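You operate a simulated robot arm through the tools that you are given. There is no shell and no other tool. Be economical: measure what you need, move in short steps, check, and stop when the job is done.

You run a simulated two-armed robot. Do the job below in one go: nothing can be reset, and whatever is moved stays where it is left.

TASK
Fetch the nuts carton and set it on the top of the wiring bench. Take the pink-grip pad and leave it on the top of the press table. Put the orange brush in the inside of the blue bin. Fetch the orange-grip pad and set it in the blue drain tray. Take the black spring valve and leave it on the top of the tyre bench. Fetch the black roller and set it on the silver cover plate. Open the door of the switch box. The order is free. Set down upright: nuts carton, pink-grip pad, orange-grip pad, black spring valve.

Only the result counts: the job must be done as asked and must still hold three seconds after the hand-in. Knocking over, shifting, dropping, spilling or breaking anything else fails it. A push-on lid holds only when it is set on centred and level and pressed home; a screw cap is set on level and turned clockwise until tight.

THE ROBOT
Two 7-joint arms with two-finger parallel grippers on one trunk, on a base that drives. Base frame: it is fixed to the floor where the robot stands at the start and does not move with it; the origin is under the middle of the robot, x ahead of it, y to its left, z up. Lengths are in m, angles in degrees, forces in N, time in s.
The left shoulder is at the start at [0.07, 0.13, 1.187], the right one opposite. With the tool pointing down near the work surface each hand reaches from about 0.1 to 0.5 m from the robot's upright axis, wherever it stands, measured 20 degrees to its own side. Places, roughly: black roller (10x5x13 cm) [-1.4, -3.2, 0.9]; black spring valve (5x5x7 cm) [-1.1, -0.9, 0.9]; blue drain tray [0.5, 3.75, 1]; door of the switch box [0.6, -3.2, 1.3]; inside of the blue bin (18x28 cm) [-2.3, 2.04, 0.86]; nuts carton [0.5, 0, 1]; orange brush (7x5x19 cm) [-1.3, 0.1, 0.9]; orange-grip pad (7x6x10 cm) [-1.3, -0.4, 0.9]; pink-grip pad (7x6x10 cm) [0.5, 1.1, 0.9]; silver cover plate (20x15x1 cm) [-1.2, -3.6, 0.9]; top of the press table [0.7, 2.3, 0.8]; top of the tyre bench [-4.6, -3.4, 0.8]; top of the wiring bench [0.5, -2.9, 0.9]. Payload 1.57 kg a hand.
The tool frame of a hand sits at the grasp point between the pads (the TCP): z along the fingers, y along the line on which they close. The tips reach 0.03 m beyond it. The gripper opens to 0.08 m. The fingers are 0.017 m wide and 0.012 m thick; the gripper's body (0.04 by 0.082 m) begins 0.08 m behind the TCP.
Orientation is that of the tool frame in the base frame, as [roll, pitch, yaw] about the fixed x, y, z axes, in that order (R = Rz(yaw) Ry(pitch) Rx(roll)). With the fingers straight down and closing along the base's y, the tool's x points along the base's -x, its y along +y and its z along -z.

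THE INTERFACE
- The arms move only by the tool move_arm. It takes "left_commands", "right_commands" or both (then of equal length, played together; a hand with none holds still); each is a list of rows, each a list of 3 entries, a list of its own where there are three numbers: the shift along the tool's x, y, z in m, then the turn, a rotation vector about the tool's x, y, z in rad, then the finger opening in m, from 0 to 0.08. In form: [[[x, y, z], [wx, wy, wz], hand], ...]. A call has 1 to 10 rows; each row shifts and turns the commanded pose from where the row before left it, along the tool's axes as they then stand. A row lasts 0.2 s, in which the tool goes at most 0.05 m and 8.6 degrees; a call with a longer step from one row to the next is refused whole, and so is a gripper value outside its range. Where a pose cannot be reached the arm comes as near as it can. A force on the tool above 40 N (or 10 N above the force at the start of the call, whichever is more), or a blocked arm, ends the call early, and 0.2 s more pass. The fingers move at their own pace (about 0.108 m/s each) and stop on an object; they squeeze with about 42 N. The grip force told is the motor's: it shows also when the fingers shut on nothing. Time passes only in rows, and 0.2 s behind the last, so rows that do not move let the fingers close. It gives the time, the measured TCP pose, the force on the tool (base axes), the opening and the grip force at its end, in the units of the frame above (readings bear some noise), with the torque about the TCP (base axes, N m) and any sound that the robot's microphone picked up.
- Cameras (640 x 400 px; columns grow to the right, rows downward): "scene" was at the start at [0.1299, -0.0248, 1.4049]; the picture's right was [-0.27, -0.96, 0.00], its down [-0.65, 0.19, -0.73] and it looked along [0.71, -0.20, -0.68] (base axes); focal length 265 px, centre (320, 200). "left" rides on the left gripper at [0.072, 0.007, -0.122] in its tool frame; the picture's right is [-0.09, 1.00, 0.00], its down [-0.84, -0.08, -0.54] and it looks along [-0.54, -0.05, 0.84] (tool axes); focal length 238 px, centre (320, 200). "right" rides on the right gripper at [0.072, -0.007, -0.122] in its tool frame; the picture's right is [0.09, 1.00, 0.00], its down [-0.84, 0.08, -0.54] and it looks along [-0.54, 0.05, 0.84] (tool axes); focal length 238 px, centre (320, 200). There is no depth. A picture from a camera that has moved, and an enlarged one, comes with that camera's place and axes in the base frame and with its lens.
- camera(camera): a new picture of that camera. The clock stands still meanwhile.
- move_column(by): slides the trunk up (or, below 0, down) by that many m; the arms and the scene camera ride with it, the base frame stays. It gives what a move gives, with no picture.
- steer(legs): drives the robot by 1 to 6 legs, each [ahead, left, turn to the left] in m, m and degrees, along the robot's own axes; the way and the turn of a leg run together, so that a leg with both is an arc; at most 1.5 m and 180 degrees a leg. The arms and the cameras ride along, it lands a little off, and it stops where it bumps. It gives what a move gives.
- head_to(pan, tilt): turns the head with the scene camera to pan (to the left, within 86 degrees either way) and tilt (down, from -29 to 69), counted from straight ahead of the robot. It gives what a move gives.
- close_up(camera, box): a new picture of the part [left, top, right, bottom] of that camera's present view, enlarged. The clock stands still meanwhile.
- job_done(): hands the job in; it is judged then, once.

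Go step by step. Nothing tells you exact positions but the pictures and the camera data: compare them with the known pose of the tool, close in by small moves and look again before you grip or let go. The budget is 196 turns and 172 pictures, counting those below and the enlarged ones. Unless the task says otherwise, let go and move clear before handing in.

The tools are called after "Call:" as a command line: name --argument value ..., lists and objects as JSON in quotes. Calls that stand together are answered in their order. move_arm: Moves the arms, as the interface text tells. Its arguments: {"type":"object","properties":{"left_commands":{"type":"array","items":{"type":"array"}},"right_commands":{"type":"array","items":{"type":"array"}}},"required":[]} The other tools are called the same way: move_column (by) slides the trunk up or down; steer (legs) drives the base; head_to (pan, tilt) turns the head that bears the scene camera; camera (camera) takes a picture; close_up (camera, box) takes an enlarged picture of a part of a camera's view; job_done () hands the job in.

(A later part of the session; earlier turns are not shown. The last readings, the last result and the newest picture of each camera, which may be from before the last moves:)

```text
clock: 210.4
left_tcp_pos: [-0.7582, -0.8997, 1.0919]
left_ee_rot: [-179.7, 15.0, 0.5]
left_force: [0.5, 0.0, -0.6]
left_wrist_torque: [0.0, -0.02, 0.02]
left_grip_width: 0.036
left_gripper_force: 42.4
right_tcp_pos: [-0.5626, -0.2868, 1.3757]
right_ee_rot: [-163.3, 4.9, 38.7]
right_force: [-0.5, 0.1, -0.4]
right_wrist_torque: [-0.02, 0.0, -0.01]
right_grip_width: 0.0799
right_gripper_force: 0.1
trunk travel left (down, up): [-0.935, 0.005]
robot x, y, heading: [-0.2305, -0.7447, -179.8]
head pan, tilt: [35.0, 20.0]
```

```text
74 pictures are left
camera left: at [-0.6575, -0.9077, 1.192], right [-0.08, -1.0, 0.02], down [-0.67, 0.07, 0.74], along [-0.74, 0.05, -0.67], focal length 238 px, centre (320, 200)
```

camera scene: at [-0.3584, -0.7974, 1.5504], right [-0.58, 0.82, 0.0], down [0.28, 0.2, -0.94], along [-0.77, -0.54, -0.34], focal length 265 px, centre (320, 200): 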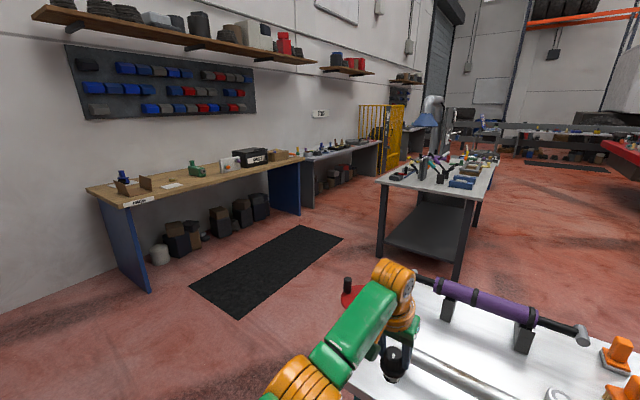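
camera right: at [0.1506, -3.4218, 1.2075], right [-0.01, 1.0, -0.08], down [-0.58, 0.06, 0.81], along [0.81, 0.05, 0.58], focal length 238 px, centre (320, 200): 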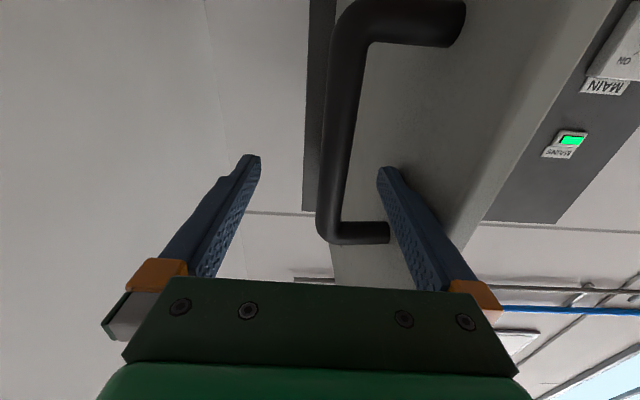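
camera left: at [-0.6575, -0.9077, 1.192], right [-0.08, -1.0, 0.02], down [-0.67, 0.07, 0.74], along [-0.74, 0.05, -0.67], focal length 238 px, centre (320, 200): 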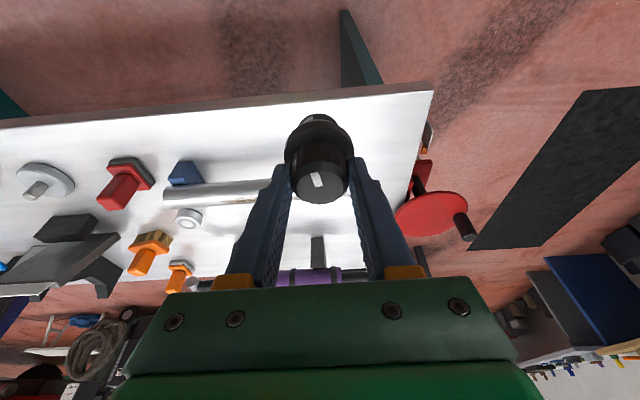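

The valve is held. The tyre bench is the second bench along the back wall, so I'll drive down the aisle, turn to face that wall, and sidestep along it.

Call:
steer --legs '[[0, 0.8, 0], [0, 0.8, 0], [0, 0, 90], [0, -1.5, 0], [0, -1.0, 0]]'

Call:
head_to --pan -40 --tilt 25

Call:
camera --camera "scene"

```text
clock: 234.2
left_tcp_pos: [-2.5664, -2.8919, 1.0913]
left_ee_rot: [-179.6, 15.1, 91.1]
left_force: [0.1, 0.3, -0.4]
left_wrist_torque: [-0.04, 0.02, 0.01]
left_grip_width: 0.0358
left_gripper_force: 42.3
right_tcp_pos: [-3.1827, -2.7017, 1.3746]
right_ee_rot: [-163.3, 4.8, 129.3]
right_force: [-0.2, 0.3, 0.7]
right_wrist_torque: [0.0, 0.03, 0.03]
right_grip_width: 0.0797
right_gripper_force: 0.1
trunk travel left (down, up): [-0.935, 0.005]
robot x, y, heading: [-2.7347, -2.366, -89.1]
head pan, tilt: [35.0, 20.0]
```

```text
clock: 235.7
left_tcp_pos: [-2.5686, -2.8923, 1.0914]
left_ee_rot: [-179.6, 14.9, 91.0]
left_force: [0.1, 0.3, -0.8]
left_wrist_torque: [0.0, -0.01, -0.01]
left_grip_width: 0.0357
left_gripper_force: 41.9
right_tcp_pos: [-3.1837, -2.7042, 1.3751]
right_ee_rot: [-163.3, 4.8, 129.4]
right_force: [-0.7, 0.8, 0.2]
right_wrist_torque: [-0.03, -0.04, 0.0]
right_grip_width: 0.0802
right_gripper_force: 0.1
trunk travel left (down, up): [-0.935, 0.005]
robot x, y, heading: [-2.7353, -2.3703, -89.0]
head pan, tilt: [-40.0, 25.0]
```

```text
73 pictures are left
camera scene: at [-2.7899, -2.4919, 1.5423], right [-0.78, 0.63, 0.0], down [0.27, 0.33, -0.91], along [-0.57, -0.7, -0.42], focal length 265 px, centre (320, 200)
```

scene: 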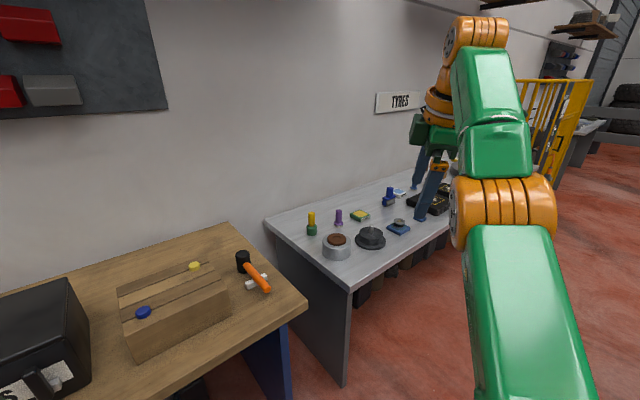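

The TYRES bench starts at about x -3.35. I'll move on in front of it and look for a free spot.

Call:
steer --legs '[[0, -0.95, 0]]'

Call:
head_to --pan 0 --tilt 42

Call:
camera --camera "scene"

```text
clock: 240.7
left_tcp_pos: [-3.531, -2.899, 1.0909]
left_ee_rot: [-179.6, 15.0, 89.8]
left_force: [0.2, 0.0, -0.6]
left_wrist_torque: [0.04, 0.01, 0.03]
left_grip_width: 0.036
left_gripper_force: 41.9
right_tcp_pos: [-4.1438, -2.6986, 1.3762]
right_ee_rot: [-163.3, 4.9, 128.3]
right_force: [0.3, -1.4, 0.5]
right_wrist_torque: [0.01, 0.03, -0.01]
right_grip_width: 0.0801
right_gripper_force: 0.1
trunk travel left (down, up): [-0.935, 0.005]
robot x, y, heading: [-3.6902, -2.3731, -90.1]
head pan, tilt: [-40.0, 25.0]
```

```text
clock: 241.7
left_tcp_pos: [-3.5336, -2.9006, 1.0918]
left_ee_rot: [-179.7, 15.0, 89.9]
left_force: [-0.3, 0.2, 0.1]
left_wrist_torque: [0.01, 0.02, -0.03]
left_grip_width: 0.0358
left_gripper_force: 42.5
right_tcp_pos: [-4.1449, -2.6989, 1.3749]
right_ee_rot: [-163.3, 4.9, 128.3]
right_force: [-0.5, 0.9, -0.7]
right_wrist_torque: [0.02, -0.02, -0.03]
right_grip_width: 0.0802
right_gripper_force: 0.1
trunk travel left (down, up): [-0.935, 0.005]
robot x, y, heading: [-3.6879, -2.3716, -90.3]
head pan, tilt: [0.0, 42.0]
```

```text
72 pictures are left
camera scene: at [-3.688, -2.5082, 1.5161], right [-1.0, 0.01, 0.0], down [0.0, 0.67, -0.74], along [0.0, -0.74, -0.67], focal length 265 px, centre (320, 200)
```

scene: 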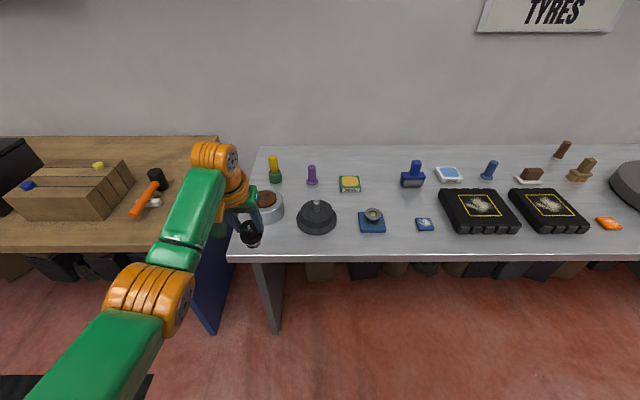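

There's a free spot at about (-3.97, -3.23), between the yellow-green box, the blue roller and the small blue items. I'll bring the valve over it and look from above.

Call:
steer --legs '[[0, -0.438, 0.3], [0.325, 0, 0]]'

Call:
camera --camera "left"

Call:
camera --camera "scene"

```text
clock: 246.2
left_tcp_pos: [-3.9731, -3.225, 1.0923]
left_ee_rot: [-179.7, 15.2, 90.0]
left_force: [0.1, 0.8, -0.7]
left_wrist_torque: [-0.03, -0.02, 0.02]
left_grip_width: 0.0359
left_gripper_force: 41.4
right_tcp_pos: [-4.5855, -3.026, 1.3765]
right_ee_rot: [-163.2, 5.0, 128.6]
right_force: [0.2, -0.4, 0.0]
right_wrist_torque: [-0.01, 0.0, 0.01]
right_grip_width: 0.0802
right_gripper_force: 0.2
trunk travel left (down, up): [-0.935, 0.005]
robot x, y, heading: [-4.1273, -2.6987, -90.1]
head pan, tilt: [0.0, 42.0]
```

```text
71 pictures are left
camera left: at [-3.9671, -3.1243, 1.1929], right [1.0, -0.09, 0.02], down [-0.07, -0.67, 0.74], along [-0.05, -0.74, -0.67], focal length 238 px, centre (320, 200)
```

left: 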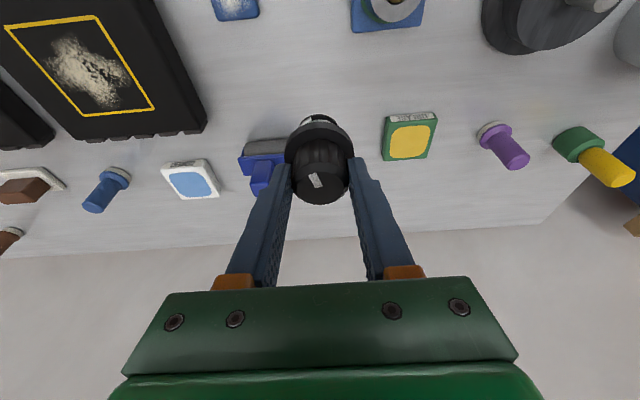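

```text
70 pictures are left
camera scene: at [-4.1292, -2.8325, 1.5164], right [-1.0, 0.0, 0.0], down [0.0, 0.67, -0.74], along [0.0, -0.74, -0.67], focal length 265 px, centre (320, 200)
```

scene: 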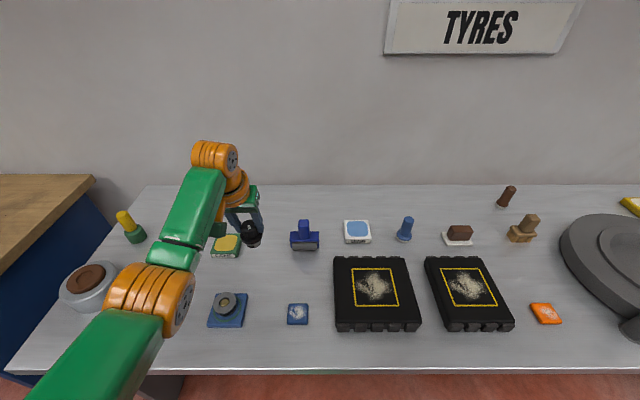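

The landing spot is clear. I'll lower with the trunk, then feel for contact.

Call:
move_column --by -0.175

Call:
move_arm --left_commands '[[[0.0008, 0, 0.0029], [0, 0, 0], 0.0], [[0.0008, 0, 0.0029], [0, 0, 0], 0.0], [[0.0008, 0, 0.0029], [0, 0, 0], 0.0], [[0, 0, 0], [0, 0, 0], 0.0]]'

Call:
close_up --camera "scene" --box '[180, 180, 340, 300]'

```text
clock: 248.2
left_tcp_pos: [-3.9721, -3.2263, 0.9161]
left_ee_rot: [-179.6, 15.1, 90.1]
left_force: [0.3, 0.0, -0.9]
left_wrist_torque: [-0.03, -0.02, -0.02]
left_grip_width: 0.0357
left_gripper_force: 41.8
right_tcp_pos: [-4.5863, -3.0277, 1.2006]
right_ee_rot: [-163.3, 5.0, 128.5]
right_force: [-1.6, 0.1, 0.6]
right_wrist_torque: [-0.01, -0.03, 0.01]
right_grip_width: 0.0802
right_gripper_force: 0.1
trunk travel left (down, up): [-0.76, 0.18]
robot x, y, heading: [-4.1278, -2.7007, -90.0]
head pan, tilt: [0.0, 42.0]
```

```text
clock: 249.2
left_tcp_pos: [-3.9723, -3.2268, 0.9075]
left_ee_rot: [-179.7, 15.1, 90.2]
left_force: [-0.5, 0.5, -2.1]
left_wrist_torque: [0.0, -0.01, -0.02]
left_grip_width: 0.0358
left_gripper_force: 42.1
right_tcp_pos: [-4.586, -3.0298, 1.2015]
right_ee_rot: [-163.3, 4.9, 128.5]
right_force: [-0.3, -0.1, 0.2]
right_wrist_torque: [0.0, 0.0, 0.02]
right_grip_width: 0.0798
right_gripper_force: 0.1
trunk travel left (down, up): [-0.76, 0.18]
robot x, y, heading: [-4.1275, -2.6972, -90.1]
head pan, tilt: [0.0, 42.0]
```

```text
3.33 times, centred on (260, 240) of scene
camera zoom: at [-4.1291, -2.8362, 1.3411], right [-1.0, 0.0, 0.0], down [0.0, 0.67, -0.74], along [0.0, -0.74, -0.67], focal length 884 px, centre (520, 67)
```

zoom: 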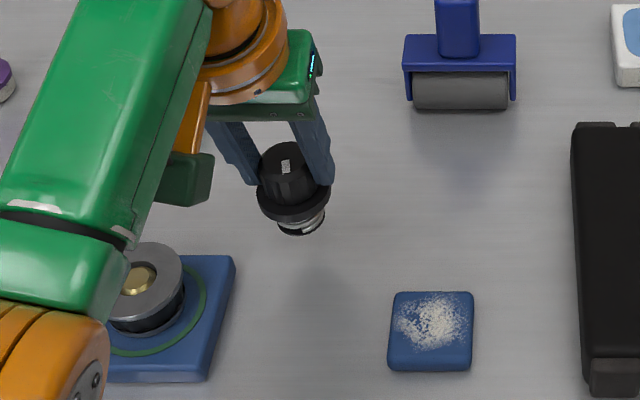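

Call:
move_arm --left_commands '[[[0.0006, 0, 0.0024], [0, 0, 0], 0.0], [[0.0006, 0, 0.0024], [0, 0, 0], 0.0], [[0.0006, 0, 0.0024], [0, 0, 0], 0.0], [[0, 0, 0], [0, 0, 0], 0.0]]'

```text
clock: 250.2
left_tcp_pos: [-3.9731, -3.2265, 0.8992]
left_ee_rot: [-179.7, 15.1, 90.1]
left_force: [-0.2, 0.3, -1.5]
left_wrist_torque: [0.0, -0.02, -0.01]
left_grip_width: 0.0359
left_gripper_force: 41.8
right_tcp_pos: [-4.5851, -3.0288, 1.1998]
right_ee_rot: [-163.3, 5.0, 128.6]
right_force: [0.7, -1.0, 0.0]
right_wrist_torque: [-0.02, -0.02, 0.0]
right_grip_width: 0.0801
right_gripper_force: 0.1
trunk travel left (down, up): [-0.76, 0.18]
robot x, y, heading: [-4.1303, -2.6993, -90.3]
head pan, tilt: [0.0, 42.0]
```

Call:
move_arm --left_commands '[[[0.0006, 0, 0.0024], [0, 0, 0], 0.0], [[0.0006, 0, 0.0024], [0, 0, 0], 0.0], [[0, 0, 0], [0, 0, 0], 0.0]]'

Call:
close_up --camera "scene" --box '[180, 180, 340, 300]'

```text
clock: 250.9
left_tcp_pos: [-3.9724, -3.2263, 0.8953]
left_ee_rot: [-179.7, 15.0, 90.2]
left_force: [-0.4, -0.5, -1.5]
left_wrist_torque: [0.0, 0.02, 0.01]
left_grip_width: 0.0358
left_gripper_force: 41.7
right_tcp_pos: [-4.5862, -3.0285, 1.2004]
right_ee_rot: [-163.3, 4.9, 128.5]
right_force: [0.7, 0.1, 0.4]
right_wrist_torque: [-0.02, -0.03, -0.02]
right_grip_width: 0.0799
right_gripper_force: 0.1
trunk travel left (down, up): [-0.76, 0.18]
robot x, y, heading: [-4.1287, -2.7012, -90.1]
head pan, tilt: [0.0, 42.0]
```

```text
3.33 times, centred on (260, 240) of scene
camera zoom: at [-4.1291, -2.8361, 1.3411], right [-1.0, 0.0, 0.0], down [0.0, 0.67, -0.74], along [0.0, -0.74, -0.67], focal length 884 px, centre (520, 67)
```

zoom: 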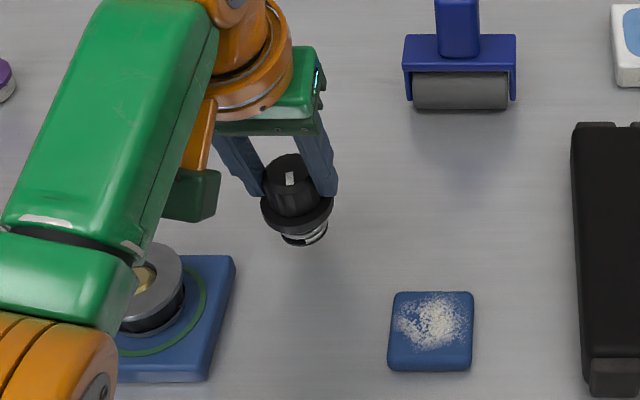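

Call:
move_arm --left_commands '[[[0.0008, 0, 0.0029], [0, 0, 0], 0.0], [[0.0008, 0, 0.0029], [0, 0, 0], 0.0], [[0.0008, 0, 0.0029], [0, 0, 0], 0.0], [[0.0008, 0, 0.0029], [0, 0, 0], 0.0], [[0, 0, 0], [0, 0, 0], 0.0]]'

```text
clock: 252.2
left_tcp_pos: [-3.9736, -3.2269, 0.8814]
left_ee_rot: [-179.7, 15.0, 90.1]
left_force: [0.4, -0.1, -1.8]
left_wrist_torque: [0.0, -0.03, 0.01]
left_grip_width: 0.0356
left_gripper_force: 42.0
right_tcp_pos: [-4.586, -3.028, 1.2001]
right_ee_rot: [-163.4, 4.9, 128.5]
right_force: [1.2, 0.5, -0.8]
right_wrist_torque: [0.01, 0.02, -0.03]
right_grip_width: 0.08
right_gripper_force: 0.1
trunk travel left (down, up): [-0.76, 0.18]
robot x, y, heading: [-4.1269, -2.6986, -90.1]
head pan, tilt: [0.0, 42.0]
```

Call:
move_arm --left_commands '[[[0.0006, 0, 0.0024], [0, 0, 0], 0.0], [[0.0006, 0, 0.0024], [0, 0, 0], 0.0], [[0.0006, 0, 0.0024], [0, 0, 0], 0.0], [[0.0006, 0, 0.0024], [0, 0, 0], 0.0], [[0, 0, 0], [0, 0, 0], 0.0]]'

Call:
close_up --camera "scene" --box '[180, 180, 340, 300]'

```text
clock: 253.3
left_tcp_pos: [-3.9745, -3.2276, 0.8725]
left_ee_rot: [-179.7, 15.1, 90.1]
left_force: [-0.3, -0.1, -2.3]
left_wrist_torque: [-0.04, 0.05, 0.01]
left_grip_width: 0.0359
left_gripper_force: 41.7
right_tcp_pos: [-4.5853, -3.0285, 1.2014]
right_ee_rot: [-163.3, 4.9, 128.4]
right_force: [0.7, 0.6, 0.2]
right_wrist_torque: [-0.04, 0.01, -0.02]
right_grip_width: 0.08
right_gripper_force: 0.1
trunk travel left (down, up): [-0.76, 0.18]
robot x, y, heading: [-4.1284, -2.6995, -90.1]
head pan, tilt: [0.0, 42.0]
```

```text
3.33 times, centred on (260, 240) of scene
camera zoom: at [-4.1291, -2.8362, 1.3411], right [-1.0, 0.0, 0.0], down [0.0, 0.67, -0.74], along [0.0, -0.74, -0.67], focal length 884 px, centre (520, 67)
```

zoom: 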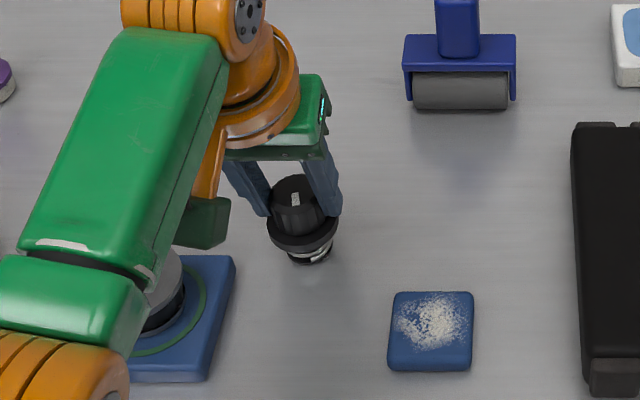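

Call:
move_arm --left_commands '[[[0.0005, 0, 0.0019], [0, 0, 0], 0.0], [[0.0005, 0, 0.0019], [0, 0, 0], 0.0], [[0.0005, 0, 0.0019], [0, 0, 0], 0.0], [[0.0005, 0, 0.0019], [0, 0, 0], 0.0], [[0, 0, 0], [0, 0, 0], 0.0]]'

```text
clock: 254.6
left_tcp_pos: [-3.9744, -3.2245, 0.8685]
left_ee_rot: [-179.8, 15.5, 90.0]
left_force: [4.6, -10.3, 31.8]
left_wrist_torque: [-0.5, -0.28, 0.0]
left_grip_width: 0.0363
left_gripper_force: 42.2
right_tcp_pos: [-4.5868, -3.0236, 1.2021]
right_ee_rot: [-163.2, 5.1, 128.5]
right_force: [1.3, 0.6, -0.4]
right_wrist_torque: [-0.03, 0.01, 0.0]
right_grip_width: 0.0803
right_gripper_force: 0.0
trunk travel left (down, up): [-0.76, 0.18]
robot x, y, heading: [-4.1286, -2.6959, -90.2]
head pan, tilt: [0.0, 42.0]
```

Contact. I'll ease up 3 mm, release with a modest opening, then rise straight up.

Call:
move_arm --left_commands '[[[-0.0008, 0, -0.003], [0, 0, 0], 0.0], [[0, 0, 0], [0, 0, 0], 0.0], [[0, 0, 0], [0, 0, 0], 0.058], [[0, 0, 0], [0, 0, 0], 0.058], [[0, 0, 0], [0, 0, 0], 0.058]]'

Call:
move_column --by 0.175

Call:
close_up --camera "scene" --box '[180, 200, 340, 320]'

```text
clock: 255.8
left_tcp_pos: [-3.9743, -3.226, 0.8675]
left_ee_rot: [-179.7, 14.9, 90.2]
left_force: [0.4, -0.1, 0.1]
left_wrist_torque: [-0.01, 0.03, 0.0]
left_grip_width: 0.0578
left_gripper_force: 0.0
right_tcp_pos: [-4.5849, -3.0276, 1.2001]
right_ee_rot: [-163.3, 4.9, 128.5]
right_force: [0.2, 0.6, -0.2]
right_wrist_torque: [0.0, -0.02, 0.0]
right_grip_width: 0.0799
right_gripper_force: 0.1
trunk travel left (down, up): [-0.76, 0.18]
robot x, y, heading: [-4.1294, -2.6996, -90.0]
head pan, tilt: [0.0, 42.0]
```

```text
clock: 257.7
left_tcp_pos: [-3.9732, -3.2266, 1.0421]
left_ee_rot: [-179.7, 15.0, 90.0]
left_force: [0.8, -0.1, -0.7]
left_wrist_torque: [0.02, -0.02, 0.02]
left_grip_width: 0.058
left_gripper_force: 0.1
right_tcp_pos: [-4.5863, -3.029, 1.3748]
right_ee_rot: [-163.2, 4.9, 128.5]
right_force: [-0.1, 0.1, 0.1]
right_wrist_torque: [0.01, 0.02, 0.0]
right_grip_width: 0.0799
right_gripper_force: 0.1
trunk travel left (down, up): [-0.935, 0.005]
robot x, y, heading: [-4.129, -2.6964, -90.2]
head pan, tilt: [0.0, 42.0]
```

```text
3.33 times, centred on (260, 260) of scene
camera zoom: at [-4.1293, -2.8359, 1.5161], right [-1.0, 0.0, 0.0], down [0.0, 0.67, -0.74], along [0.0, -0.74, -0.67], focal length 884 px, centre (520, 0)
```

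zoom: 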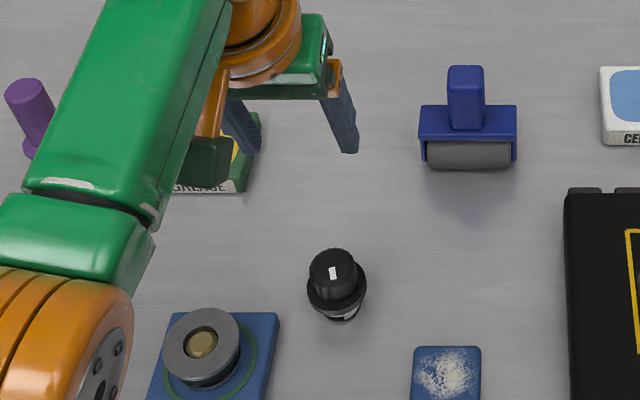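

The valve stands upright on the tyre bench. Next I'll drive to the far side of the middle table, facing it, to find the orange brush and the orange-grip pad.

Call:
steer --legs '[[-0.33, 0, 0], [0, 1.4, 0], [0, 0.6, 0], [0, 0, 90], [0, 1.3, 0], [0, 0.7, 0]]'

Call:
head_to --pan 10 --tilt 32

Call:
camera --camera "scene"

```text
clock: 282.9
left_tcp_pos: [-1.5687, -0.228, 1.0426]
left_ee_rot: [-179.8, 14.9, 179.0]
left_force: [-0.2, -0.6, -0.1]
left_wrist_torque: [0.01, 0.01, -0.01]
left_grip_width: 0.058
left_gripper_force: 0.1
right_tcp_pos: [-1.7813, -0.8363, 1.3749]
right_ee_rot: [-163.5, 4.9, -142.7]
right_force: [0.3, -0.4, -0.3]
right_wrist_torque: [0.01, 0.0, 0.0]
right_grip_width: 0.0801
right_gripper_force: 0.1
trunk travel left (down, up): [-0.935, 0.005]
robot x, y, heading: [-2.0999, -0.3688, -1.5]
head pan, tilt: [0.0, 42.0]
```

```text
clock: 283.6
left_tcp_pos: [-1.569, -0.2272, 1.043]
left_ee_rot: [-179.8, 15.0, 178.9]
left_force: [-0.3, -0.1, -0.2]
left_wrist_torque: [0.02, -0.02, 0.02]
left_grip_width: 0.0579
left_gripper_force: 0.1
right_tcp_pos: [-1.7816, -0.8339, 1.3749]
right_ee_rot: [-163.3, 4.9, -142.7]
right_force: [0.0, -0.4, -0.7]
right_wrist_torque: [-0.05, 0.01, -0.02]
right_grip_width: 0.08
right_gripper_force: 0.0
trunk travel left (down, up): [-0.935, 0.005]
robot x, y, heading: [-2.0975, -0.3683, -1.4]
head pan, tilt: [10.0, 32.0]
```

```text
65 pictures are left
camera scene: at [-1.961, -0.3599, 1.5312], right [0.15, -0.99, 0.0], down [-0.52, -0.08, -0.85], along [0.84, 0.13, -0.53], focal length 265 px, centre (320, 200)
```

scene: 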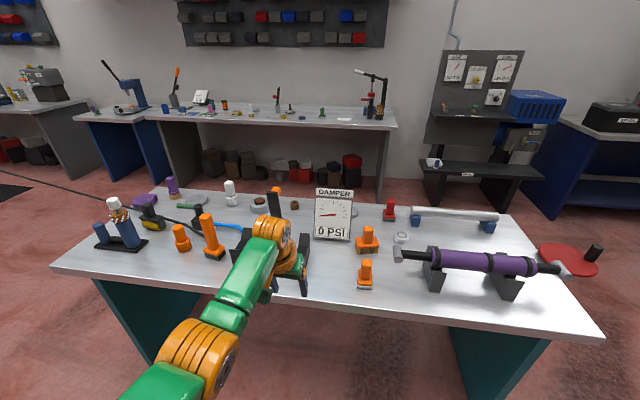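

I see the tall orange brush at about (-1.28, 0.16) and the orange-grip pad at about (-1.34, -0.42) near this edge. I'll zoom in on both.

Call:
close_up --camera "scene" --box '[80, 180, 400, 310]'

Call:
head_to --pan 80 --tilt 20

Call:
camera --camera "scene"

```text
2.00 times, centred on (240, 245) of scene
camera zoom: at [-1.961, -0.3599, 1.5312], right [0.15, -0.99, 0.0], down [-0.52, -0.08, -0.85], along [0.84, 0.13, -0.53], focal length 531 px, centre (480, 110)
```

zoom: 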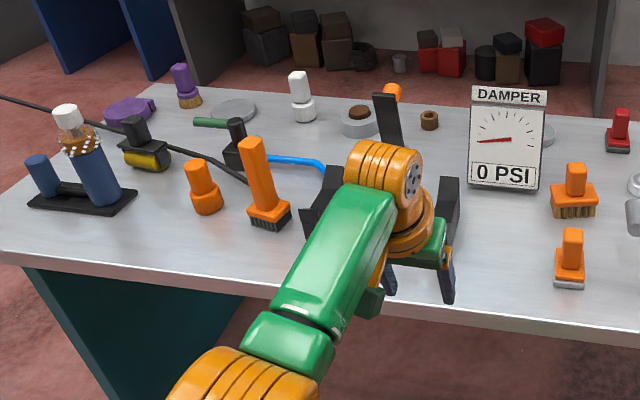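

```text
clock: 285.0
left_tcp_pos: [-1.5679, -0.2248, 1.0437]
left_ee_rot: [-179.6, 15.0, 178.9]
left_force: [-0.2, 0.1, 0.7]
left_wrist_torque: [0.01, -0.02, -0.01]
left_grip_width: 0.0581
left_gripper_force: 0.1
right_tcp_pos: [-1.7814, -0.8347, 1.3764]
right_ee_rot: [-163.3, 4.9, -142.6]
right_force: [-0.4, 0.4, 0.6]
right_wrist_torque: [-0.02, 0.03, -0.02]
right_grip_width: 0.08
right_gripper_force: 0.1
trunk travel left (down, up): [-0.935, 0.005]
robot x, y, heading: [-2.1012, -0.3695, -1.3]
head pan, tilt: [80.0, 20.0]
```

```text
63 pictures are left
camera scene: at [-2.0311, -0.2818, 1.5505], right [0.98, -0.2, 0.0], down [-0.07, -0.34, -0.94], along [0.18, 0.92, -0.34], focal length 265 px, centre (320, 200)
```

scene: 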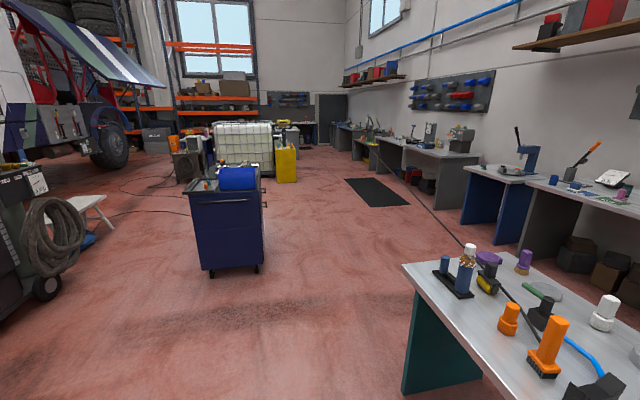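

The blue bin sits on the blue cart at about (-2.3, 2.1). I'll fetch the brush first: raise the left hand, then drive so it hovers over the brush.

Call:
move_arm --left_commands '[[[-0.0104, 0, -0.0386], [0, 0, 0], 0.08], [[-0.0104, 0, -0.0386], [0, 0, 0], 0.08], [[-0.0104, 0, -0.0386], [0, 0, 0], 0.08], [[0, 0, 0], [0, 0, 0], 0.08]]'

Call:
steer --legs '[[0, 0.365, 1.3], [0.28, 0, 0]]'

Call:
camera --camera "left"

```text
clock: 286.0
left_tcp_pos: [-1.5681, -0.2266, 1.1626]
left_ee_rot: [-179.7, 14.9, 178.8]
left_force: [0.6, -0.1, -0.2]
left_wrist_torque: [0.01, -0.02, -0.01]
left_grip_width: 0.0799
left_gripper_force: 0.2
right_tcp_pos: [-1.7804, -0.8343, 1.3758]
right_ee_rot: [-163.2, 4.9, -142.7]
right_force: [-0.3, 0.5, 0.3]
right_wrist_torque: [0.0, -0.01, 0.02]
right_grip_width: 0.08
right_gripper_force: 0.0
trunk travel left (down, up): [-0.935, 0.005]
robot x, y, heading: [-2.099, -0.3707, -1.2]
head pan, tilt: [80.0, 20.0]
```

```text
clock: 289.9
left_tcp_pos: [-1.2917, 0.1483, 1.164]
left_ee_rot: [-179.7, 15.2, -179.9]
left_force: [-1.1, -0.6, 0.6]
left_wrist_torque: [0.03, -0.03, 0.03]
left_grip_width: 0.0798
left_gripper_force: 0.1
right_tcp_pos: [-1.493, -0.4637, 1.3766]
right_ee_rot: [-163.2, 5.0, -141.5]
right_force: [-0.8, 1.0, -0.1]
right_wrist_torque: [0.0, -0.01, -0.01]
right_grip_width: 0.0799
right_gripper_force: 0.1
trunk travel left (down, up): [-0.935, 0.005]
robot x, y, heading: [-1.8179, -0.0055, -0.0]
head pan, tilt: [80.0, 20.0]
```

```text
62 pictures are left
camera left: at [-1.3954, 0.1538, 1.2648], right [0.09, 1.0, 0.02], down [0.67, -0.07, 0.74], along [0.74, -0.05, -0.67], focal length 238 px, centre (320, 200)
```

left: 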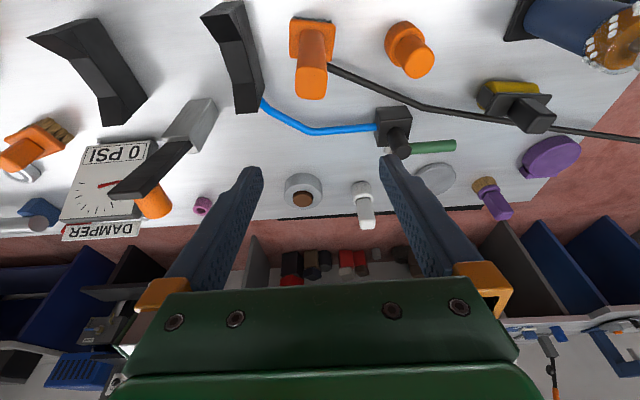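

The brush handle is directly below, at (-1.29, 0.14). I'll correct 8 mm sideways and lower the trunk to straddle the handle.

Call:
move_arm --left_commands '[[[0, -0.008, 0], [0, 0, 0], 0.08], [[0, 0, 0], [0, 0, 0], 0.08]]'

Call:
move_column --by -0.197

Call:
camera --camera "left"

```text
clock: 290.5
left_tcp_pos: [-1.2916, 0.1401, 1.1635]
left_ee_rot: [-179.7, 15.1, -179.9]
left_force: [-0.3, -0.6, -0.7]
left_wrist_torque: [-0.03, 0.01, 0.02]
left_grip_width: 0.0799
left_gripper_force: 0.1
right_tcp_pos: [-1.4906, -0.4644, 1.3752]
right_ee_rot: [-163.3, 5.1, -141.5]
right_force: [-0.4, 0.3, 0.6]
right_wrist_torque: [0.02, -0.02, 0.01]
right_grip_width: 0.0798
right_gripper_force: 0.1
trunk travel left (down, up): [-0.935, 0.005]
robot x, y, heading: [-1.8185, -0.0058, -0.2]
head pan, tilt: [80.0, 20.0]
```

```text
clock: 292.6
left_tcp_pos: [-1.2893, 0.1399, 0.9662]
left_ee_rot: [-179.8, 15.0, -179.9]
left_force: [-0.5, -0.2, -0.4]
left_wrist_torque: [-0.01, -0.01, -0.03]
left_grip_width: 0.0801
left_gripper_force: 0.1
right_tcp_pos: [-1.4892, -0.4638, 1.1788]
right_ee_rot: [-163.4, 4.9, -141.5]
right_force: [-0.6, -0.4, -0.4]
right_wrist_torque: [0.0, 0.05, 0.02]
right_grip_width: 0.0802
right_gripper_force: 0.2
trunk travel left (down, up): [-0.738, 0.202]
robot x, y, heading: [-1.8186, -0.0065, -0.0]
head pan, tilt: [80.0, 20.0]
```

```text
61 pictures are left
camera left: at [-1.3918, 0.1455, 1.0665], right [0.09, 1.0, 0.02], down [0.67, -0.07, 0.74], along [0.74, -0.05, -0.67], focal length 238 px, centre (320, 200)
```

left: 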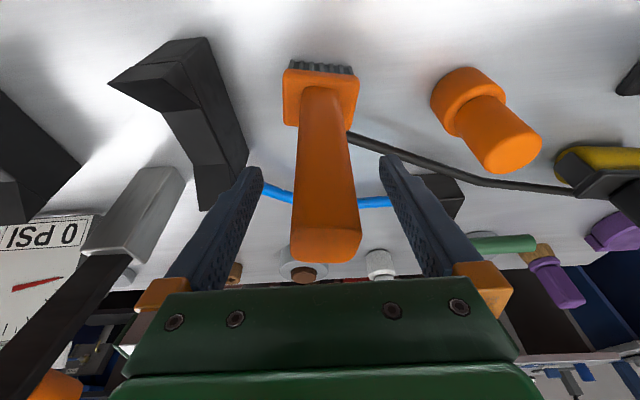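

The handle is between the fingers, so I'll close and lift.

Call:
move_arm --left_commands '[[[0, 0, 0], [0, 0, 0], 0.0], [[0, 0, 0], [0, 0, 0], 0.0], [[0, 0, 0], [0, 0, 0], 0.0], [[0, 0, 0], [0, 0, 0], 0.0]]'

Call:
move_column --by 0.197

Call:
steer --legs '[[-0.35, 0, 0], [0, 0, 90]]'

Call:
head_to --pan 10 --tilt 20

Call:
camera --camera "scene"

```text
clock: 293.6
left_tcp_pos: [-1.2901, 0.1407, 0.9656]
left_ee_rot: [-179.7, 15.0, -179.9]
left_force: [-0.1, 1.5, 0.7]
left_wrist_torque: [0.06, 0.03, -0.04]
left_grip_width: 0.0367
left_gripper_force: 42.1
right_tcp_pos: [-1.4892, -0.4644, 1.1782]
right_ee_rot: [-163.3, 5.0, -141.6]
right_force: [0.0, -0.1, 0.0]
right_wrist_torque: [-0.01, -0.03, -0.01]
right_grip_width: 0.0798
right_gripper_force: 0.1
trunk travel left (down, up): [-0.738, 0.202]
robot x, y, heading: [-1.8153, -0.0037, -0.2]
head pan, tilt: [80.0, 20.0]
```

```text
clock: 295.8
left_tcp_pos: [-1.2894, 0.1403, 1.1629]
left_ee_rot: [-179.8, 15.0, -179.9]
left_force: [-0.8, -0.2, -1.8]
left_wrist_torque: [-0.02, -0.01, 0.01]
left_grip_width: 0.0362
left_gripper_force: 41.7
right_tcp_pos: [-1.489, -0.4641, 1.3752]
right_ee_rot: [-163.2, 4.9, -141.5]
right_force: [-0.3, 0.5, 0.8]
right_wrist_torque: [-0.01, -0.01, 0.01]
right_grip_width: 0.08
right_gripper_force: 0.1
trunk travel left (down, up): [-0.935, 0.005]
robot x, y, heading: [-1.8173, -0.0072, 0.1]
head pan, tilt: [80.0, 20.0]
```

```text
clock: 301.8
left_tcp_pos: [-2.3088, 0.5223, 1.1625]
left_ee_rot: [-179.7, 15.0, -90.2]
left_force: [-0.3, -0.3, -2.0]
left_wrist_torque: [0.01, 0.0, -0.02]
left_grip_width: 0.0353
left_gripper_force: 42.1
right_tcp_pos: [-1.7044, 0.319, 1.3747]
right_ee_rot: [-163.3, 4.9, -51.8]
right_force: [0.0, 0.5, 0.3]
right_wrist_torque: [0.0, -0.02, 0.01]
right_grip_width: 0.0799
right_gripper_force: 0.1
trunk travel left (down, up): [-0.935, 0.005]
robot x, y, heading: [-2.1643, -0.0062, 89.6]
head pan, tilt: [80.0, 20.0]
```

```text
clock: 303.2
left_tcp_pos: [-2.3085, 0.5217, 1.1623]
left_ee_rot: [-179.8, 15.0, -90.2]
left_force: [0.2, 0.8, -1.3]
left_wrist_torque: [-0.01, -0.01, 0.0]
left_grip_width: 0.0352
left_gripper_force: 42.2
right_tcp_pos: [-1.7048, 0.3192, 1.376]
right_ee_rot: [-163.3, 4.8, -52.0]
right_force: [-0.1, 0.5, 1.2]
right_wrist_torque: [0.02, -0.01, 0.0]
right_grip_width: 0.0799
right_gripper_force: 0.1
trunk travel left (down, up): [-0.935, 0.005]
robot x, y, heading: [-2.166, -0.0067, 89.6]
head pan, tilt: [10.0, 20.0]
```

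```text
60 pictures are left
camera scene: at [-2.1797, 0.1345, 1.5504], right [0.99, 0.17, 0.0], down [0.06, -0.34, -0.94], along [-0.16, 0.93, -0.34], focal length 265 px, centre (320, 200)
```

scene: 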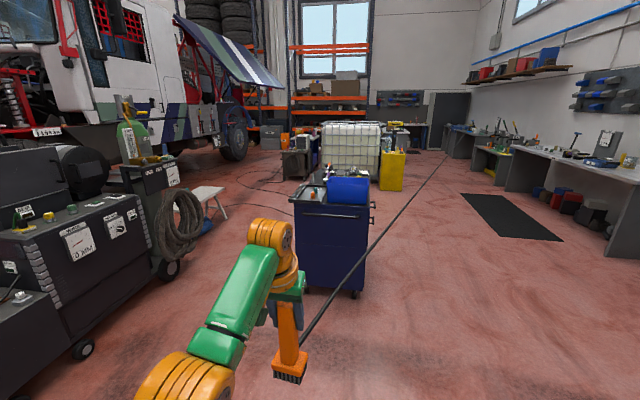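

Call:
close_up --camera "scene" --box '[240, 140, 480, 390]'

Call:
camera --camera "left"

```text
1.60 times, centred on (360, 265) of scene
camera zoom: at [-2.1797, 0.1345, 1.5504], right [0.99, 0.17, 0.0], down [0.06, -0.34, -0.94], along [-0.16, 0.93, -0.34], focal length 424 px, centre (256, 96)
```

zoom: 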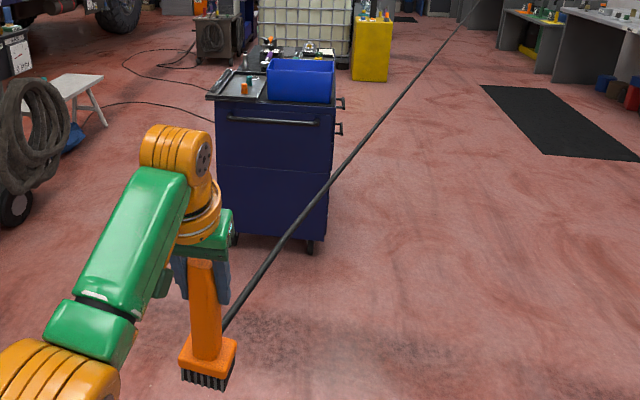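

```text
58 pictures are left
camera left: at [-2.3165, 0.4201, 1.2632], right [-1.0, 0.09, 0.02], down [0.08, 0.67, 0.74], along [0.06, 0.74, -0.67], focal length 238 px, centre (320, 200)
```

left: 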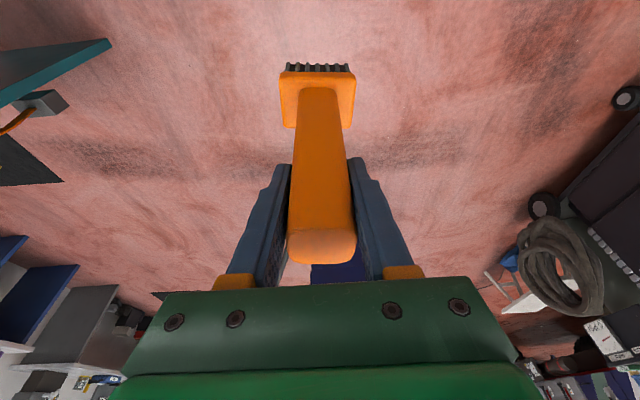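

The brush is held; there seems to be a cord from it, but there's no pull on the hand. The bin is straight ahead on the cart with its rim at about z 1.04. I'll raise the hand and drive up to it.

Call:
move_arm --left_commands '[[[0.003, 0, -0.038], [0, 0, 0], 0.0], [[0.003, 0, -0.038], [0, 0, 0], 0.0], [[0.003, 0, -0.015], [0, 0, 0], 0.0], [[0, 0, 0], [0, 0, 0], 0.0]]'

Call:
steer --legs '[[1.2, 0, 0]]'

Call:
head_to --pan 10 --tilt 40

Call:
camera --camera "scene"

```text
clock: 304.2
left_tcp_pos: [-2.308, 0.4906, 1.2479]
left_ee_rot: [-179.7, 15.1, -90.2]
left_force: [-0.7, 0.0, -1.6]
left_wrist_torque: [0.0, -0.01, -0.01]
left_grip_width: 0.0351
left_gripper_force: 42.1
right_tcp_pos: [-1.706, 0.319, 1.3756]
right_ee_rot: [-163.3, 4.8, -51.9]
right_force: [-0.3, 0.2, -0.6]
right_wrist_torque: [-0.02, -0.03, 0.0]
right_grip_width: 0.08
right_gripper_force: 0.1
trunk travel left (down, up): [-0.935, 0.005]
robot x, y, heading: [-2.1634, -0.0065, 89.6]
head pan, tilt: [10.0, 20.0]
```

```text
clock: 310.3
left_tcp_pos: [-2.3222, 1.6826, 1.2489]
left_ee_rot: [-179.7, 15.0, -88.9]
left_force: [0.3, 0.1, -1.4]
left_wrist_torque: [-0.01, 0.01, 0.0]
left_grip_width: 0.0343
left_gripper_force: 42.0
right_tcp_pos: [-1.7153, 1.5239, 1.3744]
right_ee_rot: [-163.3, 4.9, -50.7]
right_force: [-0.1, -0.5, -0.3]
right_wrist_torque: [0.05, -0.02, 0.01]
right_grip_width: 0.0799
right_gripper_force: 0.1
trunk travel left (down, up): [-0.935, 0.005]
robot x, y, heading: [-2.1655, 1.1896, 90.8]
head pan, tilt: [10.0, 20.0]
```

```text
clock: 311.1
left_tcp_pos: [-2.3226, 1.6835, 1.2482]
left_ee_rot: [-179.7, 15.1, -89.0]
left_force: [0.0, 0.2, -1.0]
left_wrist_torque: [0.02, 0.0, -0.01]
left_grip_width: 0.0342
left_gripper_force: 41.5
right_tcp_pos: [-1.7165, 1.5256, 1.3763]
right_ee_rot: [-163.3, 4.9, -50.6]
right_force: [0.0, -0.2, 0.2]
right_wrist_torque: [0.02, 0.0, -0.02]
right_grip_width: 0.0797
right_gripper_force: 0.1
trunk travel left (down, up): [-0.935, 0.005]
robot x, y, heading: [-2.1708, 1.1902, 90.8]
head pan, tilt: [10.0, 40.0]
```

```text
57 pictures are left
camera scene: at [-2.1845, 1.3228, 1.5191], right [0.98, 0.19, 0.0], down [0.12, -0.63, -0.77], along [-0.14, 0.75, -0.64], focal length 265 px, centre (320, 200)
```

scene: 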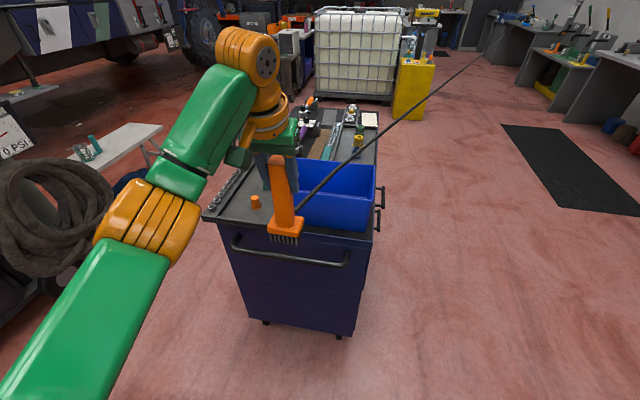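

The bin centre is at about (-2.27, 2.04). I'll drive so the brush hangs over it.

Call:
steer --legs '[[0.357, -0.048, -0.8]]'

Call:
camera --camera "scene"

Call:
camera --camera "left"

```text
clock: 313.5
left_tcp_pos: [-2.2715, 2.0387, 1.2497]
left_ee_rot: [-179.7, 15.0, -89.9]
left_force: [0.7, 0.3, -2.1]
left_wrist_torque: [0.0, -0.01, -0.02]
left_grip_width: 0.0342
left_gripper_force: 41.6
right_tcp_pos: [-1.6655, 1.8716, 1.3752]
right_ee_rot: [-163.2, 5.1, -51.5]
right_force: [0.0, -0.5, -0.1]
right_wrist_torque: [0.02, -0.04, -0.04]
right_grip_width: 0.0799
right_gripper_force: 0.0
trunk travel left (down, up): [-0.935, 0.005]
robot x, y, heading: [-2.1226, 1.5455, 90.1]
head pan, tilt: [10.0, 40.0]
```

```text
56 pictures are left
camera scene: at [-2.1375, 1.6745, 1.5194], right [0.98, 0.17, 0.0], down [0.11, -0.63, -0.77], along [-0.13, 0.76, -0.64], focal length 265 px, centre (320, 200)
```

scene: 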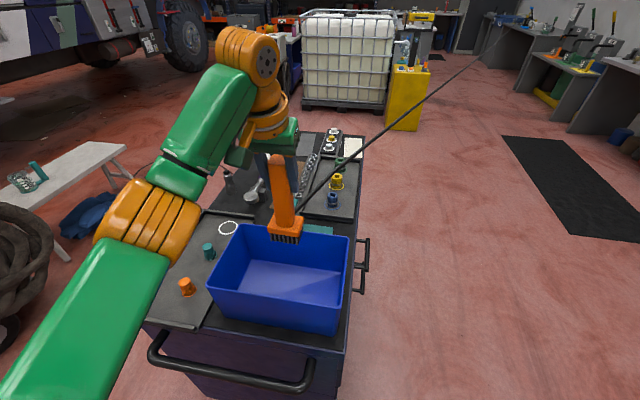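

```text
55 pictures are left
camera left: at [-2.2779, 1.9356, 1.35], right [-1.0, 0.09, 0.02], down [0.07, 0.67, 0.74], along [0.05, 0.74, -0.67], focal length 238 px, centre (320, 200)
```

left: 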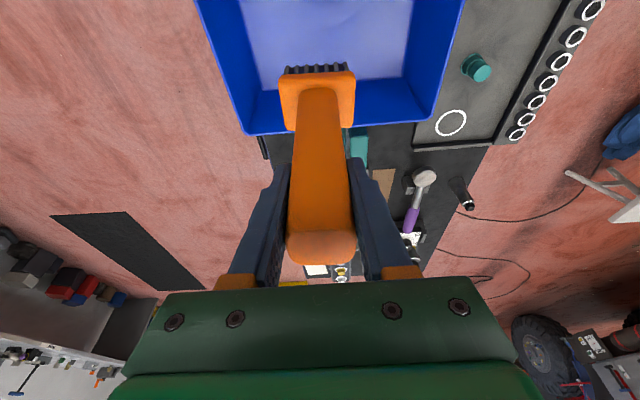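

The brush is over the bin. I'll lower it inside with the trunk.

Call:
move_column --by -0.23

Call:
camera --camera "scene"

```text
clock: 315.9
left_tcp_pos: [-2.2704, 2.041, 1.0189]
left_ee_rot: [-179.7, 15.0, -89.8]
left_force: [-0.3, -0.2, -1.6]
left_wrist_torque: [0.01, -0.02, 0.01]
left_grip_width: 0.0338
left_gripper_force: 40.7
right_tcp_pos: [-1.6648, 1.8747, 1.1453]
right_ee_rot: [-163.3, 4.9, -51.5]
right_force: [0.4, 0.0, 0.6]
right_wrist_torque: [-0.01, 0.0, -0.01]
right_grip_width: 0.08
right_gripper_force: 0.0
trunk travel left (down, up): [-0.705, 0.235]
robot x, y, heading: [-2.1231, 1.5472, 89.8]
head pan, tilt: [10.0, 40.0]
```

```text
54 pictures are left
camera scene: at [-2.137, 1.6781, 1.289], right [0.98, 0.17, 0.0], down [0.11, -0.63, -0.77], along [-0.13, 0.75, -0.64], focal length 265 px, centre (320, 200)
```

scene: 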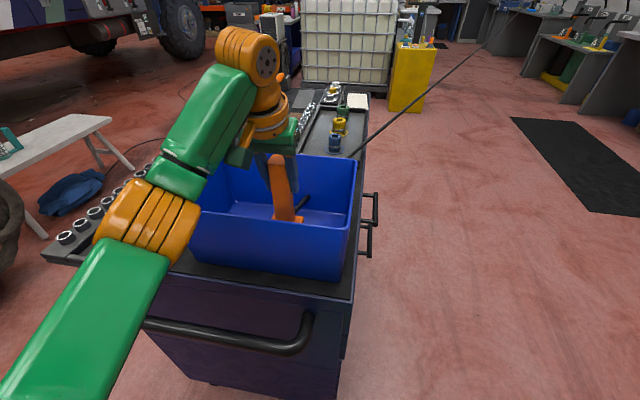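

Call:
move_arm --left_commands '[[[0.0018, 0, 0.0068], [0, 0, 0], 0.0], [[0.0018, 0, 0.0068], [0, 0, 0], 0.0], [[0.0018, 0, 0.0068], [0, 0, 0], 0.0], [[0, 0, 0], [0, 0, 0], 0.0]]'

```text
clock: 316.6
left_tcp_pos: [-2.2685, 2.0384, 1.0123]
left_ee_rot: [-179.7, 16.4, -89.8]
left_force: [-2.3, -6.1, 17.0]
left_wrist_torque: [-1.16, 0.2, -0.22]
left_grip_width: 0.0343
left_gripper_force: 41.6
right_tcp_pos: [-1.6644, 1.8672, 1.1471]
right_ee_rot: [-163.0, 5.1, -51.5]
right_force: [0.1, 0.4, 0.7]
right_wrist_torque: [0.0, 0.04, 0.0]
right_grip_width: 0.0799
right_gripper_force: 0.0
trunk travel left (down, up): [-0.705, 0.235]
robot x, y, heading: [-2.1225, 1.543, 89.9]
head pan, tilt: [10.0, 40.0]
stopped in row 3 (left hand): the force on the tool passed its limit at 50 N (the readings are from after the stop); the commanded pose is now the measured one
```

Contact with the bin floor. I'll ease up slightly, open and rise.

Call:
move_arm --left_commands '[[[-0.0008, 0, -0.004], [0, 0, 0], 0.0], [[0, 0, 0], [0, 0, 0], 0.08], [[0, 0, 0], [0, 0, 0], 0.08], [[0, 0, 0], [0, 0, 0], 0.08]]'

Call:
move_column --by 0.23

Call:
camera --camera "scene"

```text
clock: 317.6
left_tcp_pos: [-2.2697, 2.0441, 1.0118]
left_ee_rot: [-179.7, 15.9, -89.8]
left_force: [0.2, 1.4, 0.2]
left_wrist_torque: [0.04, 0.0, -0.02]
left_grip_width: 0.08
left_gripper_force: 0.1
right_tcp_pos: [-1.6651, 1.8745, 1.146]
right_ee_rot: [-163.3, 5.0, -51.5]
right_force: [0.3, 0.3, -0.3]
right_wrist_torque: [-0.01, -0.03, 0.02]
right_grip_width: 0.0799
right_gripper_force: 0.1
trunk travel left (down, up): [-0.705, 0.235]
robot x, y, heading: [-2.1207, 1.5465, 90.2]
head pan, tilt: [10.0, 40.0]
```

```text
clock: 320.0
left_tcp_pos: [-2.2697, 2.0435, 1.2412]
left_ee_rot: [-179.7, 16.1, -89.7]
left_force: [0.7, -0.3, -0.1]
left_wrist_torque: [0.02, 0.04, 0.01]
left_grip_width: 0.08
left_gripper_force: 0.1
right_tcp_pos: [-1.6651, 1.8739, 1.3745]
right_ee_rot: [-163.3, 4.8, -51.5]
right_force: [0.5, 0.7, -0.1]
right_wrist_torque: [0.0, 0.02, 0.0]
right_grip_width: 0.08
right_gripper_force: 0.1
trunk travel left (down, up): [-0.935, 0.005]
robot x, y, heading: [-2.1194, 1.543, 89.8]
head pan, tilt: [10.0, 40.0]
```

```text
53 pictures are left
camera scene: at [-2.1369, 1.6779, 1.519], right [0.98, 0.17, 0.0], down [0.11, -0.63, -0.77], along [-0.13, 0.75, -0.64], focal length 265 px, centre (320, 200)
```

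scene: 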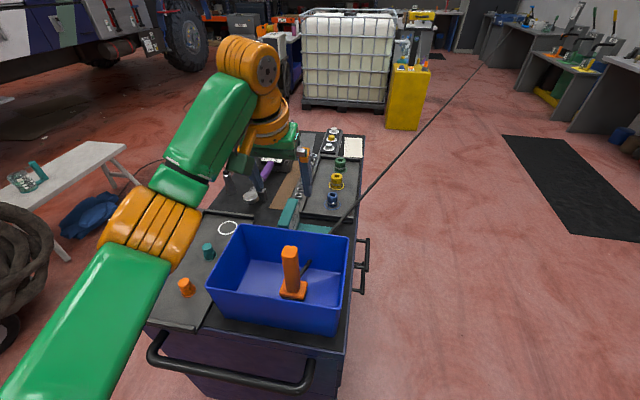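

The brush stands in the bin. Next I'll go back for the orange-grip pad on the middle table.

Call:
steer --legs '[[-1.4, 0, 0], [-0.71, 0, 0], [0, 0, -90]]'

Call:
head_to --pan 15 --tilt 35

Call:
camera --camera "scene"

```text
clock: 334.3
left_tcp_pos: [-1.6258, -0.4294, 1.2409]
left_ee_rot: [-179.7, 16.0, 179.6]
left_force: [-0.1, -0.5, 0.2]
left_wrist_torque: [0.0, 0.01, 0.0]
left_grip_width: 0.08
left_gripper_force: 0.0
right_tcp_pos: [-1.8022, -1.0318, 1.3748]
right_ee_rot: [-163.3, 4.9, -142.1]
right_force: [-0.5, -0.1, 0.5]
right_wrist_torque: [-0.01, -0.04, -0.03]
right_grip_width: 0.08
right_gripper_force: 0.1
trunk travel left (down, up): [-0.935, 0.005]
robot x, y, heading: [-2.1261, -0.5703, -0.6]
head pan, tilt: [10.0, 40.0]
```

```text
clock: 335.0
left_tcp_pos: [-1.6262, -0.4289, 1.2408]
left_ee_rot: [-179.6, 16.1, 179.6]
left_force: [-0.1, 0.0, 0.4]
left_wrist_torque: [-0.01, 0.01, 0.0]
left_grip_width: 0.0801
left_gripper_force: 0.1
right_tcp_pos: [-1.8017, -1.032, 1.3755]
right_ee_rot: [-163.3, 4.9, -142.2]
right_force: [-0.5, -0.7, 0.0]
right_wrist_torque: [0.01, 0.01, -0.01]
right_grip_width: 0.0799
right_gripper_force: 0.0
trunk travel left (down, up): [-0.935, 0.005]
robot x, y, heading: [-2.1247, -0.5677, -0.8]
head pan, tilt: [15.0, 35.0]
```

```text
52 pictures are left
camera scene: at [-1.9896, -0.5519, 1.5266], right [0.25, -0.97, 0.0], down [-0.56, -0.14, -0.82], along [0.79, 0.2, -0.57], focal length 265 px, centre (320, 200)
```

scene: 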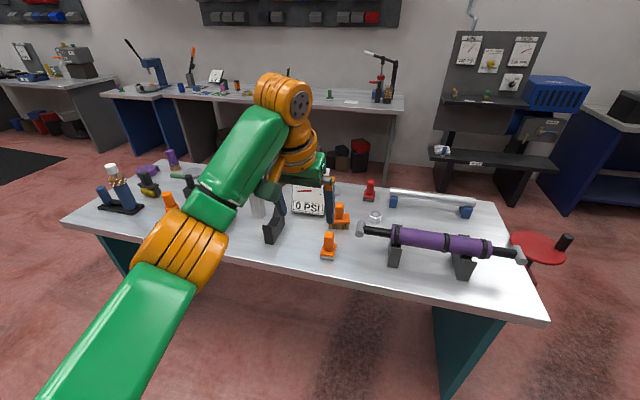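

Call:
steer --legs '[[0.285, 0.003, 0.8]]'

Call:
move_column --by -0.12

Call:
camera --camera "left"

```text
clock: 337.0
left_tcp_pos: [-1.349, -0.4212, 1.2427]
left_ee_rot: [-179.8, 16.2, -179.7]
left_force: [-0.4, 0.6, 0.4]
left_wrist_torque: [0.01, 0.01, 0.03]
left_grip_width: 0.08
left_gripper_force: 0.0
right_tcp_pos: [-1.5162, -1.0268, 1.3755]
right_ee_rot: [-163.2, 5.1, -141.4]
right_force: [-0.6, 0.0, 0.4]
right_wrist_torque: [0.02, -0.01, 0.02]
right_grip_width: 0.0799
right_gripper_force: 0.1
trunk travel left (down, up): [-0.935, 0.005]
robot x, y, heading: [-1.8421, -0.5679, 0.2]
head pan, tilt: [15.0, 35.0]
```

```text
clock: 338.5
left_tcp_pos: [-1.3454, -0.4207, 1.121]
left_ee_rot: [-179.6, 16.0, -179.7]
left_force: [0.1, -0.3, 0.5]
left_wrist_torque: [0.0, 0.04, -0.01]
left_grip_width: 0.0803
left_gripper_force: 0.1
right_tcp_pos: [-1.5125, -1.0256, 1.2551]
right_ee_rot: [-163.3, 4.9, -141.5]
right_force: [0.1, -0.4, -0.2]
right_wrist_torque: [0.01, 0.0, -0.01]
right_grip_width: 0.0797
right_gripper_force: 0.1
trunk travel left (down, up): [-0.815, 0.125]
robot x, y, heading: [-1.8423, -0.5733, 0.3]
head pan, tilt: [15.0, 35.0]
```

```text
51 pictures are left
camera left: at [-1.4483, -0.4154, 1.2202], right [0.08, 1.0, 0.02], down [0.66, -0.07, 0.75], along [0.75, -0.05, -0.66], focal length 238 px, centre (320, 200)
```

left: 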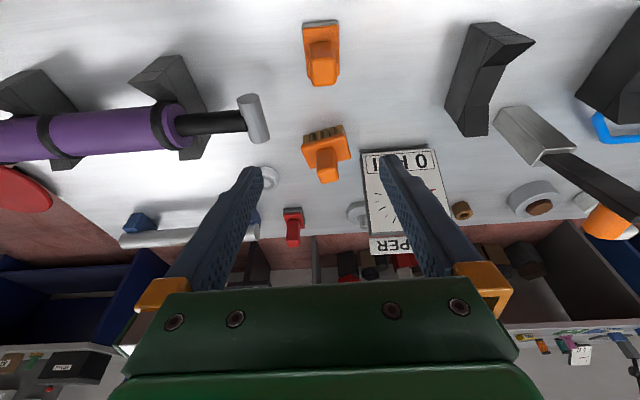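

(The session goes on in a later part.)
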